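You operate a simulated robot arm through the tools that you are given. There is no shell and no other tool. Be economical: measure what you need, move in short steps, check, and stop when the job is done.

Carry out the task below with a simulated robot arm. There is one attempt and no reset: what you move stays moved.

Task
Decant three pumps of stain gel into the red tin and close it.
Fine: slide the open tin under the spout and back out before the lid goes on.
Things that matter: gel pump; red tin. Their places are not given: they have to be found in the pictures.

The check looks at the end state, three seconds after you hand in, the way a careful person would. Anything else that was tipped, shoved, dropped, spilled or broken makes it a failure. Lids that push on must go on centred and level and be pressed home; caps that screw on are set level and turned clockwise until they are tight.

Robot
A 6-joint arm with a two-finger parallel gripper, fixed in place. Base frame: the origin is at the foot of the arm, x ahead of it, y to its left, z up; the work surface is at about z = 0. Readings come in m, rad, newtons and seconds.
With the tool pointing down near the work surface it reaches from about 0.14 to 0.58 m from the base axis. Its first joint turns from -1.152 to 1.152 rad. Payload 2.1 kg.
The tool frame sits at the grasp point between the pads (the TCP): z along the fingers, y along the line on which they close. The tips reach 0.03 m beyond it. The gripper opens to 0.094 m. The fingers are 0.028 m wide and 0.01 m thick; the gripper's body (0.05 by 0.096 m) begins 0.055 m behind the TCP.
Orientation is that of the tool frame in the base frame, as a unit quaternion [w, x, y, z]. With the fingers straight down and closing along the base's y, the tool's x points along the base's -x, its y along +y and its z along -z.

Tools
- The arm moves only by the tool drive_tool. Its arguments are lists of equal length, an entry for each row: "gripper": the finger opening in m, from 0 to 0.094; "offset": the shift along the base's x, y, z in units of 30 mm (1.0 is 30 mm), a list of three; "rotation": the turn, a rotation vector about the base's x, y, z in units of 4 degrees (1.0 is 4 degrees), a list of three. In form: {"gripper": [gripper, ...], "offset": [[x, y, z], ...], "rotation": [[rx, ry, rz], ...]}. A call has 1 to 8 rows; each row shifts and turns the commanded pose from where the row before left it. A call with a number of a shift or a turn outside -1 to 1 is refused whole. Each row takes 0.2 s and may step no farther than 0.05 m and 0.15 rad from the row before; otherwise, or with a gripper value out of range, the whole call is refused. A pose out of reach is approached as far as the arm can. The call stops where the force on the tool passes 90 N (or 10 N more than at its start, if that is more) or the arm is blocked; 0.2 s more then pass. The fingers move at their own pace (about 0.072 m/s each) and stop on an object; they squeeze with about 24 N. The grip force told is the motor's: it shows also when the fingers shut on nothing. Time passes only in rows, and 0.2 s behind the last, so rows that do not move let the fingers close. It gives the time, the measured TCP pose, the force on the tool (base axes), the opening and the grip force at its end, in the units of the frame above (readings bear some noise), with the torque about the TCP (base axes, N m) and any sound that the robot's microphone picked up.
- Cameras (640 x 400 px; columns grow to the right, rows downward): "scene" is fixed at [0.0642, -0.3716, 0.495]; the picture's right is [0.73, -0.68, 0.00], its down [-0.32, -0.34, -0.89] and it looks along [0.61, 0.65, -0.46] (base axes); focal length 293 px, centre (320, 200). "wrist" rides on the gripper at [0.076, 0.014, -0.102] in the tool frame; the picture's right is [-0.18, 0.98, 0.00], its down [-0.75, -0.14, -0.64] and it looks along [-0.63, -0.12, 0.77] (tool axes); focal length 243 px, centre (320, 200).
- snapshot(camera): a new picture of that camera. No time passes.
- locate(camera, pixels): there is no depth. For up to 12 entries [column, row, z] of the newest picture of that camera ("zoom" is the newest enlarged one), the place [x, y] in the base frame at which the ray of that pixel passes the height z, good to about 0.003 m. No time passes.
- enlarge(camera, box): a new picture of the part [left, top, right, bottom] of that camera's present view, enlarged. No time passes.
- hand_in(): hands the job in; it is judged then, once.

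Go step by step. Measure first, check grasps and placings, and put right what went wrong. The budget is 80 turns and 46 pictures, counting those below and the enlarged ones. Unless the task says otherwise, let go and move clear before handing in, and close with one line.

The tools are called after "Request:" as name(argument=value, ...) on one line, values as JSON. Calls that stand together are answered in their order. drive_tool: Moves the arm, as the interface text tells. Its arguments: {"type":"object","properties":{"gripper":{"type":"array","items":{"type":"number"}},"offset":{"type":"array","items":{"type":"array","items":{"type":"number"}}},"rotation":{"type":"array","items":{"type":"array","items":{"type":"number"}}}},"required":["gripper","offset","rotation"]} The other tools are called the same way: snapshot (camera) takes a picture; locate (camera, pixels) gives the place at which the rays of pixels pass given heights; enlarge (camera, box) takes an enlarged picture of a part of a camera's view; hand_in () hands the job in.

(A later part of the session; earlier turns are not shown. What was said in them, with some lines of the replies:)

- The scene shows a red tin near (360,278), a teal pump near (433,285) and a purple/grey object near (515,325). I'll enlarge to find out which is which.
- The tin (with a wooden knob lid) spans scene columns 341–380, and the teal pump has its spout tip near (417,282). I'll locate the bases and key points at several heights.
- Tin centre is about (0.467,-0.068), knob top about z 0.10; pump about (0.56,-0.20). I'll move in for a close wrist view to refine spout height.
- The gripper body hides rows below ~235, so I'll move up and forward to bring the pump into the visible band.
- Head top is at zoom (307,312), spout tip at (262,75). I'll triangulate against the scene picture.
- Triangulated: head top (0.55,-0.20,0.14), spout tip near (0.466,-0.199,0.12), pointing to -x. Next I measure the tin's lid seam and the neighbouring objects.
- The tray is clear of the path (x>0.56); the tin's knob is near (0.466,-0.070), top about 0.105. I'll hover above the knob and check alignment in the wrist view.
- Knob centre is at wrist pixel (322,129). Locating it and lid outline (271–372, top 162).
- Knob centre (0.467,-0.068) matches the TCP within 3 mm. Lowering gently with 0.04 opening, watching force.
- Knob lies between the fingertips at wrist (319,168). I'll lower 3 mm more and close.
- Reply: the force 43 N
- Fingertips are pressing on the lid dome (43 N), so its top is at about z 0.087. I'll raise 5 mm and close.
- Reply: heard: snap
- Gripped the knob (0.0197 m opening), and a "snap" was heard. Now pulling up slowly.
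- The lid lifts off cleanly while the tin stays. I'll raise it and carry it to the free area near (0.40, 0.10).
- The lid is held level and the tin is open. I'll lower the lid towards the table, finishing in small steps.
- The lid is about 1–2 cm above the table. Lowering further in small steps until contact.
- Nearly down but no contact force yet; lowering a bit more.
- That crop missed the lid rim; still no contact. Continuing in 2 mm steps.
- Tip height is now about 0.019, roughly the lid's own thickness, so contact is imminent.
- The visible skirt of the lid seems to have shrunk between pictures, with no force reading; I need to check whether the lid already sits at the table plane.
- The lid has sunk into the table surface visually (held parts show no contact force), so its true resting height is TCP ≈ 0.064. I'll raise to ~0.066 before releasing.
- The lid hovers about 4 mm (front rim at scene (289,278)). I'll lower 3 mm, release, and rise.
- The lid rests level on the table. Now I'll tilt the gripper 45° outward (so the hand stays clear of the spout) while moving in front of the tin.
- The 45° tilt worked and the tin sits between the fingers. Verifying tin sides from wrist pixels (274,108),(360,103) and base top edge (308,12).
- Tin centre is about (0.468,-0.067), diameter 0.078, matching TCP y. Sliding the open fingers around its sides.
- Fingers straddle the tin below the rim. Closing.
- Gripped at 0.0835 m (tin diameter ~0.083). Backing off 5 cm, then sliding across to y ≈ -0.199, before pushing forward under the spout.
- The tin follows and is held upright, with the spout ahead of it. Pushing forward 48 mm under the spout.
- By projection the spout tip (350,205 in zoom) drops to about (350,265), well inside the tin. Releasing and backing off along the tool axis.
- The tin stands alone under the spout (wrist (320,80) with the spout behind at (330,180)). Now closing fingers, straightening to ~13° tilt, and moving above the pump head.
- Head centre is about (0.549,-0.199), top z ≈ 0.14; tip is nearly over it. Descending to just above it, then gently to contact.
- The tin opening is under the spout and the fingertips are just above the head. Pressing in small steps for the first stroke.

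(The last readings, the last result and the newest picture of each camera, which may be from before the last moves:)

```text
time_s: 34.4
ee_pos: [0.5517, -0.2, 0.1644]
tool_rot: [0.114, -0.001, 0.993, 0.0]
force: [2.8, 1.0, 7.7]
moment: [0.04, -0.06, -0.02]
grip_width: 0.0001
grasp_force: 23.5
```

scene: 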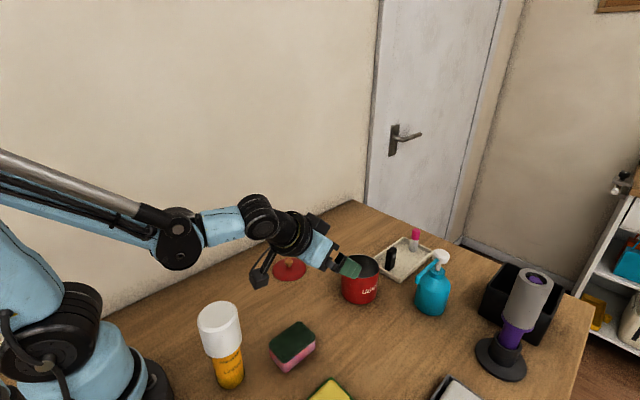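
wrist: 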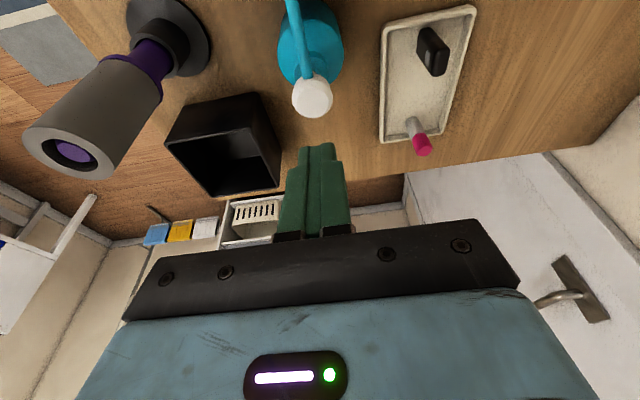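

Contact at 7.7 N. Continuing the stroke.

Request:
drive_tool(gripper=[0.0, 0.0, 0.0, 0.0, 0.0], offset=[[0, 0, -0.1], [0, 0, -0.1], [0, 0, -0.1], [0, 0, -0.1], [0, 0, 0]], rotation=[[0, 0, 0], [0, 0, 0], [0, 0, 0], [0, 0, 0], [0, 0, 0]])

Request:
enlarge(camera="scene", box=[340, 210, 480, 320])

```text
time_s: 35.6
ee_pos: [0.5505, -0.199, 0.1563]
tool_rot: [0.114, -0.001, 0.993, 0.001]
force: [-3.2, 8.4, 60.9]
moment: [0.24, 0.52, -0.19]
grip_width: 0.0001
grasp_force: 23.8
```

```text
3.64 times, centred on (410, 265) of scene
```

zoom: 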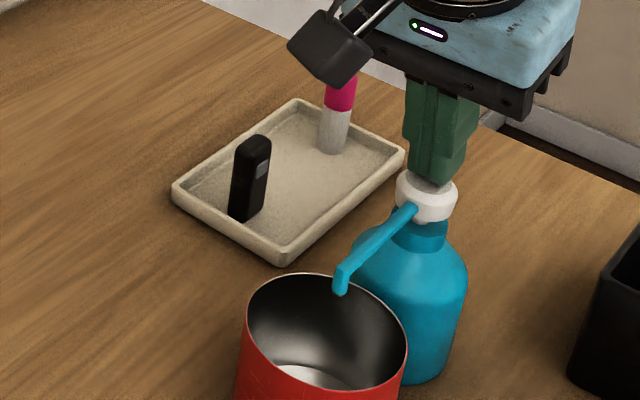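

The head has bottomed (61 N) and its spout is over the tin. Rising fully to let it return.

Request:
drive_tool(gripper=[0.0, 0.0, 0.0, 0.0, 0.0], offset=[[0, 0, 0.2], [0, 0, 0.3], [0, 0, 0.4], [0, 0, 0], [0, 0, 0]], rotation=[[0, 0, 0], [0, 0, 0], [0, 0, 0], [0, 0, 0], [0, 0, 0]])

Request:
enlarge(camera="scene", box=[340, 210, 480, 320])

```text
time_s: 36.8
ee_pos: [0.5496, -0.2002, 0.1792]
tool_rot: [0.113, -0.001, 0.994, 0.0]
force: [0.2, -0.3, 0.1]
moment: [0.0, -0.01, -0.01]
grip_width: 0.0002
grasp_force: 24.2
```

```text
3.64 times, centred on (410, 265) of scene
```

zoom: 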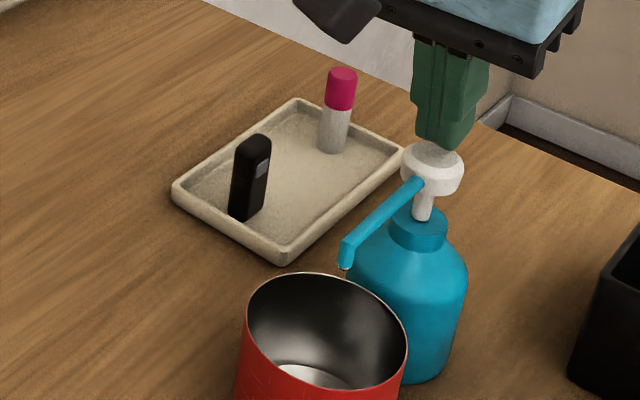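

The head sprang back and a fresh drop shows at the spout tip. Doing stroke two the same way.

Request:
drive_tool(gripper=[0.0, 0.0, 0.0, 0.0, 0.0], offset=[[0, 0, -0.4], [0, 0, -0.2], [0, 0, -0.2], [0, 0, -0.1], [0, 0, 0]], rotation=[[0, 0, 0], [0, 0, 0], [0, 0, 0], [0, 0, 0], [0, 0, 0]])

Request:
drive_tool(gripper=[0.0, 0.0, 0.0, 0.0, 0.0], offset=[[0, 0, 0.2], [0, 0, 0.3], [0, 0, 0.4], [0, 0, 0], [0, 0, 0]], rotation=[[0, 0, 0], [0, 0, 0], [0, 0, 0], [0, 0, 0], [0, 0, 0]])

```text
time_s: 38.0
ee_pos: [0.5504, -0.1992, 0.1556]
tool_rot: [0.112, 0.0, 0.994, 0.0]
force: [-14.8, 1.9, 62.5]
moment: [0.03, 0.88, -0.02]
grip_width: 0.0001
grasp_force: 24.0
```

```text
time_s: 39.2
ee_pos: [0.5513, -0.1997, 0.1798]
tool_rot: [0.113, -0.001, 0.994, 0.0]
force: [0.3, 0.1, 0.4]
moment: [0.03, 0.03, -0.03]
grip_width: 0.0
grasp_force: 24.0
```

Stroke two bottomed at 62 N and released. Third stroke now.

Request:
drive_tool(gripper=[0.0, 0.0, 0.0, 0.0, 0.0], offset=[[0, 0, -0.4], [0, 0, -0.2], [0, 0, -0.2], [0, 0, -0.1], [0, 0, 0]], rotation=[[0, 0, 0], [0, 0, 0], [0, 0, 0], [0, 0, 0], [0, 0, 0]])

Request:
drive_tool(gripper=[0.0, 0.0, 0.0, 0.0, 0.0], offset=[[0, 0, 0.2], [0, 0, 0.3], [0, 0, 0.4], [0, 0, 0], [0, 0, 0]], rotation=[[0, 0, 0], [0, 0, 0], [0, 0, 0], [0, 0, 0], [0, 0, 0]])

```text
time_s: 40.4
ee_pos: [0.5499, -0.2006, 0.1557]
tool_rot: [0.115, 0.001, 0.993, -0.002]
force: [2.2, -5.7, 61.4]
moment: [-0.17, 0.35, 0.11]
grip_width: 0.0
grasp_force: 23.9
```

```text
time_s: 41.6
ee_pos: [0.5506, -0.1993, 0.1788]
tool_rot: [0.113, -0.001, 0.994, 0.0]
force: [0.1, 0.2, 0.6]
moment: [0.03, 0.0, -0.02]
grip_width: 0.0
grasp_force: 24.4
```

Three full strokes done. Rising and moving back to look into the tin from above.

Request:
drive_tool(gripper=[0.0, 0.0, 0.0, 0.0, 0.0], offset=[[0, 0, 1], [-0.7, 0, 1], [-0.9, 0, 0.5], [-0.9, 0, 0.3], [-0.9, 0, 0]], rotation=[[0, 0, 0], [0, 0, 0], [0, 0, 0], [0, 0, 0], [0, 0, 0]])

Request:
enlarge(camera="wrist", box=[230, 0, 400, 140])

```text
time_s: 42.8
ee_pos: [0.4475, -0.1989, 0.2638]
tool_rot: [0.113, -0.001, 0.994, 0.0]
force: [0.3, -0.2, -0.4]
moment: [-0.03, -0.04, 0.02]
grip_width: 0.0001
grasp_force: 23.8
```

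```text
2.86 times, centred on (315, 70) of wrist
```

zoom: 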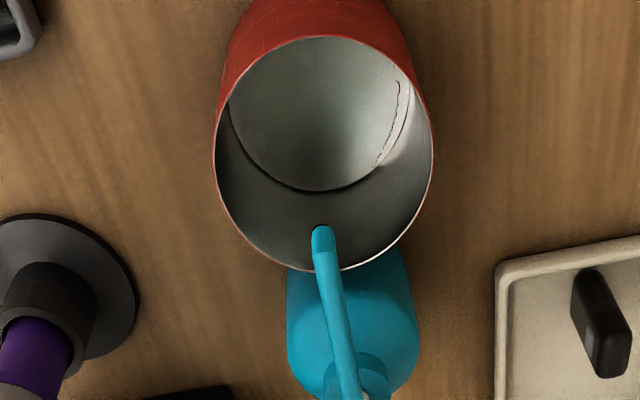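

No spillage is visible and the spout tip is over the tin. Re-tilting to 45° in front of the tin.

Request:
drive_tool(gripper=[0.094, 0.094, 0.094, 0.094, 0.094, 0.094, 0.094, 0.094], offset=[[-0.33, 0, -0.5], [-0.33, 0, -0.5], [-0.33, 0, -0.5], [-0.33, 0, -0.5], [-0.33, 0, -0.5], [-0.33, 0, -0.5], [-0.33, 0, -0.5], [-0.33, 0, -0.5]], rotation=[[0, -1, 0], [0, -1, 0], [0, -1, 0], [0, -1, 0], [0, -1, 0], [0, -1, 0], [0, -1, 0], [0, -1, 0]])

```text
time_s: 44.6
ee_pos: [0.3703, -0.2, 0.1434]
tool_rot: [0.384, -0.001, 0.923, 0.001]
force: [0.5, 0.2, 0.2]
moment: [0.0, 0.0, 0.01]
grip_width: 0.0939
grasp_force: 0.1
```

Pose matches the retreat pose. Re-entering around the tin and closing.

Request:
drive_tool(gripper=[0.094, 0.094, 0.094, 0.094, 0.07, 0.07, 0.07, 0.07], offset=[[0.67, 0, -0.87], [0.67, 0, -0.69], [0.67, 0, -0.69], [0.67, 0, -0.69], [0, 0, 0], [0, 0, 0], [0, 0, 0], [0, 0, 0]], rotation=[[0, 0, 0], [0, 0, 0], [0, 0, 0], [0, 0, 0], [0, 0, 0], [0, 0, 0], [0, 0, 0], [0, 0, 0]])

```text
time_s: 46.4
ee_pos: [0.4488, -0.1993, 0.0561]
tool_rot: [0.383, 0.0, 0.924, 0.0]
force: [2.0, -0.1, 3.6]
moment: [-0.05, -0.26, -0.02]
grip_width: 0.0829
grasp_force: 23.9
```

Gripped again (0.083 m). Sliding the tin back out from the spout and across to its original side.

Request:
drive_tool(gripper=[0.07, 0.07, 0.07, 0.07, 0.07, 0.07, 0.07, 0.07], offset=[[-0.9, 0, 0.03], [-0.9, 0, 0], [0, 0.88, 0], [0, 0.88, 0], [0.3, 0.88, 0], [0.5, 0.88, 0], [0.5, 0.88, 0], [0, 0, -0.03]], rotation=[[0, 0, 0], [0, 0, 0], [0, 0, 0], [0, 0, 0], [0, 0, 0], [0, 0, 0], [0, 0, 0], [0, 0, 0]])

Request:
drive_tool(gripper=[0.094, 0.094, 0.094, 0.094, 0.094, 0.094, 0.094], offset=[[0, 0, 0], [0, 0, 0], [0, 0, 0], [-0.69, 0, 0.69], [-0.69, 0, 0.69], [-0.69, 0, 0.69], [-0.69, 0, 0.9]], rotation=[[0, 0, 0], [0, 0, 0], [0, 0, 0], [0, 0, 0], [0, 0, 0], [0, 0, 0], [0, 0, 0]])

Request:
snapshot(camera="scene")

```text
time_s: 48.2
ee_pos: [0.4353, -0.0668, 0.0557]
tool_rot: [0.384, 0.001, 0.923, -0.001]
force: [-6.4, -3.8, 21.6]
moment: [-0.08, -0.32, -0.16]
grip_width: 0.0831
grasp_force: 23.9
```

```text
time_s: 49.8
ee_pos: [0.3515, -0.0692, 0.1432]
tool_rot: [0.382, 0.0, 0.924, 0.0]
force: [-0.4, -0.2, -0.2]
moment: [0.02, 0.01, 0.02]
grip_width: 0.0941
grasp_force: 0.0
```

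```text
5 pictures are left
```

scene: 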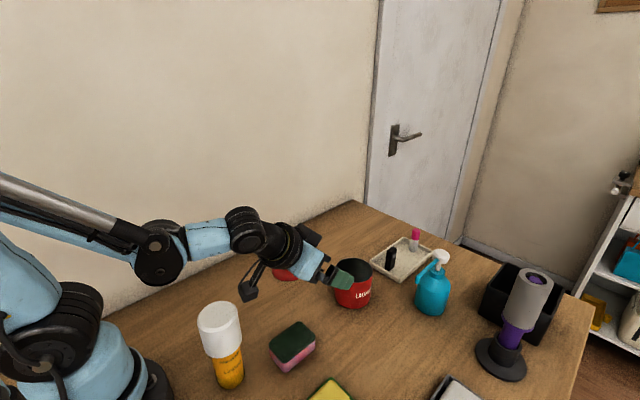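

The tin stands upright at about (0.446,-0.067), everything else undisturbed. Straightening the gripper over the lid and computing the knob height from its earlier pixel (289,261).

Request:
drive_tool(gripper=[0.045, 0.045, 0.045, 0.045, 0.045, 0.045, 0.045, 0.045], offset=[[0, 0, 0.9], [0, 0, 0.9], [0.2, 0.6, 0.5], [0.27, 0.98, 0], [0.27, 0.98, 0], [0.27, 0.98, 0], [0.27, 0.98, 0], [0.27, 0.98, 0]], rotation=[[0, 1, 0], [0, 1, 0], [0, 1, 0], [0, 1, 0], [0, 1, 0], [0, 1, 0], [0, 1, 0], [0, 1, 0]])

Request:
drive_tool(gripper=[0.045, 0.045, 0.045, 0.045, 0.045], offset=[[0, 0, -0.8], [0, 0, -0.8], [0, 0, -0.8], [0, 0, -0.4], [0, 0, 0]], rotation=[[0, 1, 0], [0, 1, 0], [0, 1, 0], [0, 0.25, 0], [0, 0, 0]])

Request:
locate(camera="scene", pixels=[[289, 261, 0.01], [289, 261, 0.02], [289, 261, 0.03], [289, 261, 0.04]])

Request:
snapshot(camera="wrist")

```text
time_s: 51.6
ee_pos: [0.3977, 0.0971, 0.2158]
tool_rot: [0.113, -0.001, 0.994, 0.0]
force: [0.2, -0.5, 0.3]
moment: [0.01, 0.0, 0.03]
grip_width: 0.0453
grasp_force: 0.1
```

```text
time_s: 52.8
ee_pos: [0.3991, 0.0972, 0.1303]
tool_rot: [0.0, -0.001, 1.0, -0.001]
force: [0.9, 0.2, 0.1]
moment: [-0.02, 0.02, 0.03]
grip_width: 0.0451
grasp_force: 0.0
```

```text
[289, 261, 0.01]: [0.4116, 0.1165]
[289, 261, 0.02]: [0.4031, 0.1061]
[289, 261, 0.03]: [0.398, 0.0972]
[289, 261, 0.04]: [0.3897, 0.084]
```

```text
4 pictures are left
```

wrist: 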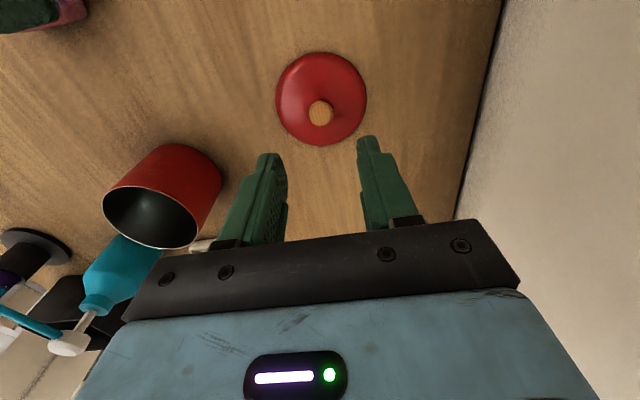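

Knob centre ≈ z 0.03. Checking its xy from wrist pixel (320,111) and the tin rim ellipse for its exact centre.

Request:
locate(camera="wrist", pixels=[[320, 111, 0.03], [320, 111, 0.035], [104, 200, 0.07], [197, 222, 0.07], [172, 249, 0.07], [125, 188, 0.07], [108, 222, 0.07], [322, 52, 0], [320, 146, 0.01]])

```text
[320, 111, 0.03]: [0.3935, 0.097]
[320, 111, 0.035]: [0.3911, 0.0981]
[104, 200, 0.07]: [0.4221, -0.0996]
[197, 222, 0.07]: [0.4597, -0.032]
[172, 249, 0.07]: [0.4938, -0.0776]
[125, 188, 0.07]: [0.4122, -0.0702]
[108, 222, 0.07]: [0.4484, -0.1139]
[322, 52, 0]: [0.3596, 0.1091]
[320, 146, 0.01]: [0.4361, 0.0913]
```

Rim fit gives (0.452,-0.072), but this oblique view may be biased; the gripper's centring suggests y ≈ -0.068. I'll hover over the tin for one accurate look before taking the lid.

Request:
drive_tool(gripper=[0.094, 0.094, 0.094, 0.094, 0.094, 0.094, 0.094], offset=[[0, -0.4, 0.9], [0, -0.85, 0.7], [0, -0.85, 0.7], [0, -0.85, 0.7], [0, -0.85, 0.5], [0, -0.85, 0.3], [0, -0.85, 0]], rotation=[[0, 0, 0], [0, 0, 0], [0, 0, 0], [0, 0, 0], [0, 0, 0], [0, 0, 0], [0, 0, 0]])

Request:
enlarge(camera="wrist", box=[240, 60, 400, 170])

```text
time_s: 54.4
ee_pos: [0.3986, -0.0678, 0.243]
tool_rot: [-0.001, -0.001, 1.0, 0.0]
force: [0.3, 0.4, -0.3]
moment: [-0.02, 0.0, -0.01]
grip_width: 0.0939
grasp_force: 0.0
```

```text
3.64 times, centred on (320, 115) of wrist
```

zoom: 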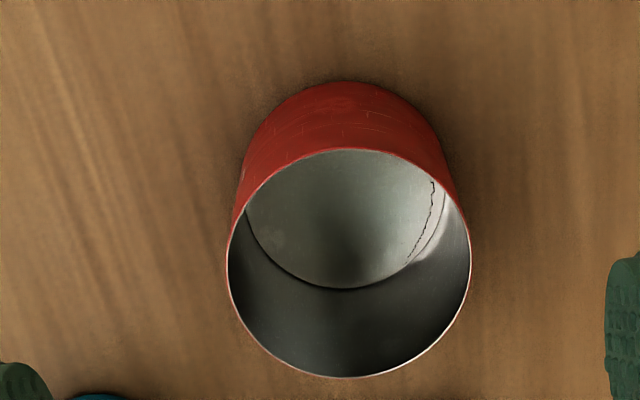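

The rim ellipse spans zoom columns 227–471 and rows 149–378. Locating its edges.

Request:
locate(camera="zoom", pixels=[[227, 262, 0.07], [471, 258, 0.07], [348, 149, 0.07], [345, 378, 0.07], [227, 262, 0.075], [471, 258, 0.075], [348, 149, 0.075], [345, 378, 0.075], [348, 82, 0.0]])

```text
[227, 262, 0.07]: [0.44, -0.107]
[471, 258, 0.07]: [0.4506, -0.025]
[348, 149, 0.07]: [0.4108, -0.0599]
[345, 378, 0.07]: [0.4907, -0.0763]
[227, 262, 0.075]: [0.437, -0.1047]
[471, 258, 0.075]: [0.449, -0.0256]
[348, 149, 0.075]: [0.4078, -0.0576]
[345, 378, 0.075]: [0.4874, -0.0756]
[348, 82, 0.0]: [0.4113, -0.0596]
```

Tin centre ≈ (0.449,-0.067), rim z ≈ 0.07. Returning to the lid and lowering to the knob (TCP 0.055).

Request:
drive_tool(gripper=[0.045, 0.045, 0.045, 0.045, 0.045, 0.045, 0.045, 0.045], offset=[[0, 0.92, 0], [0, 0.92, -0.2], [0, 0.92, -0.6], [0, 0.92, -0.7], [0, 0.92, -0.8], [0, 0.92, -0.9], [0, 0, -0.95], [0, 0, -0.9]], rotation=[[0, 0, 0], [0, 0, 0], [0, 0, 0], [0, 0, 0], [0, 0, 0], [0, 0, 0], [0, 0, 0], [0, 0, 0]])

```text
time_s: 56.2
ee_pos: [0.3971, 0.0968, 0.0911]
tool_rot: [0.0, 0.0, 1.0, 0.0]
force: [-0.3, -0.1, 0.6]
moment: [0.0, -0.02, 0.02]
grip_width: 0.045
grasp_force: 0.0
```

At z 0.091 above the knob; descending to 0.055 and closing.

Request:
drive_tool(gripper=[0.045, 0.045, 0.045, 0.0, 0.0, 0.0, 0.0], offset=[[0.01, 0.02, -0.6], [0, 0, -0.4], [0, 0, -0.2], [0, 0, 0], [0, 0, 0], [0, 0, 0], [0, 0, 0]], rotation=[[0, 0, 0], [0, 0, 0], [0, 0, 0], [0, 0, 0], [0, 0, 0], [0, 0, 0], [0, 0, 0]])

```text
time_s: 57.8
ee_pos: [0.399, 0.0991, 0.0551]
tool_rot: [0.0, 0.0, 1.0, 0.0]
force: [-0.2, 0.3, 0.5]
moment: [-0.01, 0.02, 0.0]
grip_width: 0.0179
grasp_force: 24.1
```

Opening reads 0.0179 versus 0.0197 before, so the grip is off the ball's equator; I'll reopen, lower 3 mm and regrip.

Request:
drive_tool(gripper=[0.035, 0.035, 0.035, 0.0, 0.0, 0.0, 0.0], offset=[[0, 0, 0], [0, 0, 0], [0, 0, -0.1], [0, 0, 0], [0, 0, 0], [0, 0, 0], [0, 0, 0]], rotation=[[0, 0, 0], [0, 0, 0], [0, 0, 0], [0, 0, 0], [0, 0, 0], [0, 0, 0], [0, 0, 0]])

```text
time_s: 59.4
ee_pos: [0.4003, 0.0985, 0.0524]
tool_rot: [0.0, -0.001, 1.0, 0.0]
force: [0.4, 0.7, 0.1]
moment: [-0.03, 0.01, -0.01]
grip_width: 0.0197
grasp_force: 23.1
```

Solid grip (0.0197). Lifting and carrying the lid over the tin.

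Request:
drive_tool(gripper=[0.0, 0.0, 0.0, 0.0, 0.0], offset=[[0, 0, 0.3], [0, 0, 0.9], [0, 0, 1], [0, 0, 1], [0, 0, 0.9]], rotation=[[0, 0, 0], [0, 0, 0], [0, 0, 0], [0, 0, 0], [0, 0, 0]])

Request:
drive_tool(gripper=[0.0, 0.0, 0.0, 0.0, 0.0, 0.0, 0.0], offset=[[0.283, -0.92, 0], [0.283, -0.92, 0], [0.283, -0.92, 0], [0.283, -0.92, 0], [0.283, -0.92, 0], [0.283, -0.92, 0], [0, 0, 0]], rotation=[[0, 0, 0], [0, 0, 0], [0, 0, 0], [0, 0, 0], [0, 0, 0], [0, 0, 0], [0, 0, 0]])

```text
time_s: 60.6
ee_pos: [0.3989, 0.0988, 0.1753]
tool_rot: [0.0, 0.0, 1.0, 0.001]
force: [0.5, -0.9, -0.3]
moment: [0.02, 0.03, 0.0]
grip_width: 0.0196
grasp_force: 23.5
```

```text
time_s: 62.2
ee_pos: [0.4507, -0.0684, 0.1751]
tool_rot: [0.0, 0.0, 1.0, -0.001]
force: [-0.5, -0.5, -0.8]
moment: [0.0, -0.02, 0.0]
grip_width: 0.0193
grasp_force: 24.2
```

Over the tin at (0.4507,-0.068). Lowering to just above the rim and checking alignment in the scene view.

Request:
drive_tool(gripper=[0.0, 0.0, 0.0], offset=[[0, 0, -0.7], [0, 0, -0.5], [0, 0, 0]], rotation=[[0, 0, 0], [0, 0, 0], [0, 0, 0]])

Request:
enlarge(camera="scene", box=[310, 230, 400, 315])

```text
time_s: 63.0
ee_pos: [0.4483, -0.0661, 0.1388]
tool_rot: [0.0, -0.001, 1.0, 0.0]
force: [0.3, -0.8, -0.6]
moment: [0.0, 0.04, -0.01]
grip_width: 0.0193
grasp_force: 23.8
```

```text
4.71 times, centred on (355, 272) of scene
```

zoom: 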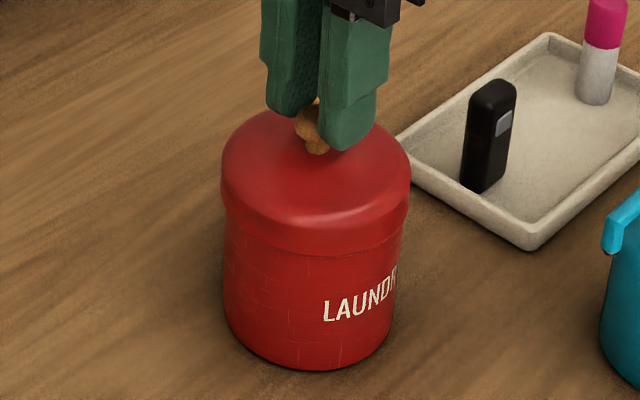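

The lid is aligned laterally with the tin (lid 221–410, body 224–403, same offset as when originally fitted). Lowering gently.

Request:
drive_tool(gripper=[0.0, 0.0, 0.0, 0.0, 0.0], offset=[[0, 0, -0.15], [0, 0, -0.15], [0, 0, -0.1], [0, 0, -0.1], [0, 0, 0]], rotation=[[0, 0, 0], [0, 0, 0], [0, 0, 0], [0, 0, 0], [0, 0, 0]])

```text
time_s: 64.2
ee_pos: [0.4491, -0.0671, 0.1248]
tool_rot: [-0.001, 0.0, 1.0, 0.001]
force: [-2.1, -3.1, 27.8]
moment: [-0.1, 0.08, 0.01]
grip_width: 0.0199
grasp_force: 23.5
heard: snap
```

A "snap" with 28 N: the lid has seated. I'll release, rise, close the fingers and press on the knob to make sure it's home.

Request:
drive_tool(gripper=[0.035, 0.045, 0.045, 0.045, 0.045, 0.0, 0.0, 0.0], offset=[[0, 0, 0], [0, 0, 0], [0, 0, 0], [0, 0, 0.5], [0, 0, 0.5], [0, 0, 0], [0, 0, 0], [0, 0, 0]], rotation=[[0, 0, 0], [0, 0, 0], [0, 0, 0], [0, 0, 0], [0, 0, 0], [0, 0, 0], [0, 0, 0], [0, 0, 0]])

Request:
enlarge(camera="scene", box=[310, 230, 400, 315])

```text
time_s: 66.0
ee_pos: [0.45, -0.067, 0.1571]
tool_rot: [0.001, 0.0, 1.0, 0.0]
force: [-0.1, 0.0, 0.6]
moment: [-0.02, 0.0, -0.02]
grip_width: 0.0003
grasp_force: 24.2
```

```text
4.71 times, centred on (355, 272) of scene
```

zoom: 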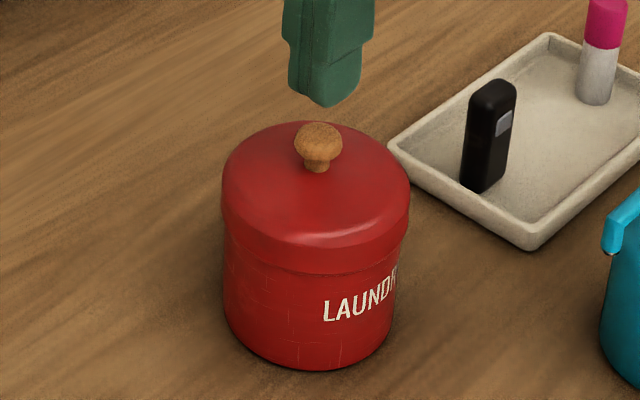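

The lid sits level and seated as at the start. A final confirming press on the knob.

Request:
drive_tool(gripper=[0.0, 0.0, 0.0, 0.0, 0.0, 0.0, 0.0], offset=[[0, 0, -0.4], [0, 0, -0.2], [0, 0, -0.1], [0, 0, -0.05], [0, 0, -0.05], [0, 0, -0.05], [0, 0, 0]], rotation=[[0, 0, 0], [0, 0, 0], [0, 0, 0], [0, 0, 0], [0, 0, 0], [0, 0, 0], [0, 0, 0]])

```text
time_s: 67.3
ee_pos: [0.4493, -0.0673, 0.133]
tool_rot: [0.0, 0.0, 1.0, 0.0]
force: [0.9, -0.2, 24.3]
moment: [0.01, 0.02, -0.02]
grip_width: 0.0
grasp_force: 23.7
stopped in row 6: the force on the tool passed its limit at 95 N (the readings are from after the stop); the commanded pose is now the measured one
```

The knob took a press that peaked at 95 N with no further movement, so the lid is home. Rising clear and taking a final look.

Request:
drive_tool(gripper=[0.0, 0.0, 0.0, 0.0, 0.0, 0.0], offset=[[0, 0, 0.5], [0, 0, 0.9], [-0.3, 0, 0.9], [-0.6, 0, 0.9], [-0.6, 0, 0.9], [0, 0, 0]], rotation=[[0, 0, 0], [0, 0, 0], [0, 0, 0], [0, 0, 0], [0, 0, 0], [0, 0, 0]])

Request:
enlarge(camera="scene", box=[300, 210, 500, 335])

```text
time_s: 68.7
ee_pos: [0.4035, -0.0674, 0.2573]
tool_rot: [0.001, 0.001, 1.0, 0.0]
force: [-0.1, 0.2, 0.4]
moment: [-0.02, -0.03, 0.02]
grip_width: 0.0
grasp_force: 24.1
```

```text
3.20 times, centred on (400, 272) of scene
```

zoom: 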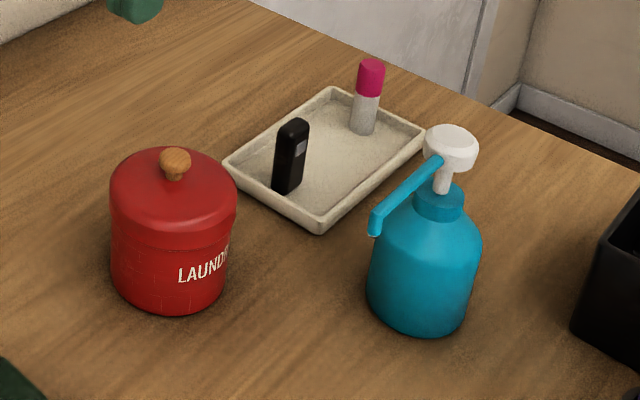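

The tin is closed with its lid level, the pump is upright, there is no spill on the table, and the arm is clear. Handing in.

Request:
hand_in()

```text
The job is handed in.
```

I gave the pump three full strokes with the open tin under the spout, slid the tin back out, and pressed the lid on until it snapped. I couldn't clearly see the gel inside the tin, only a drop at the spout tip and no spill on the table.
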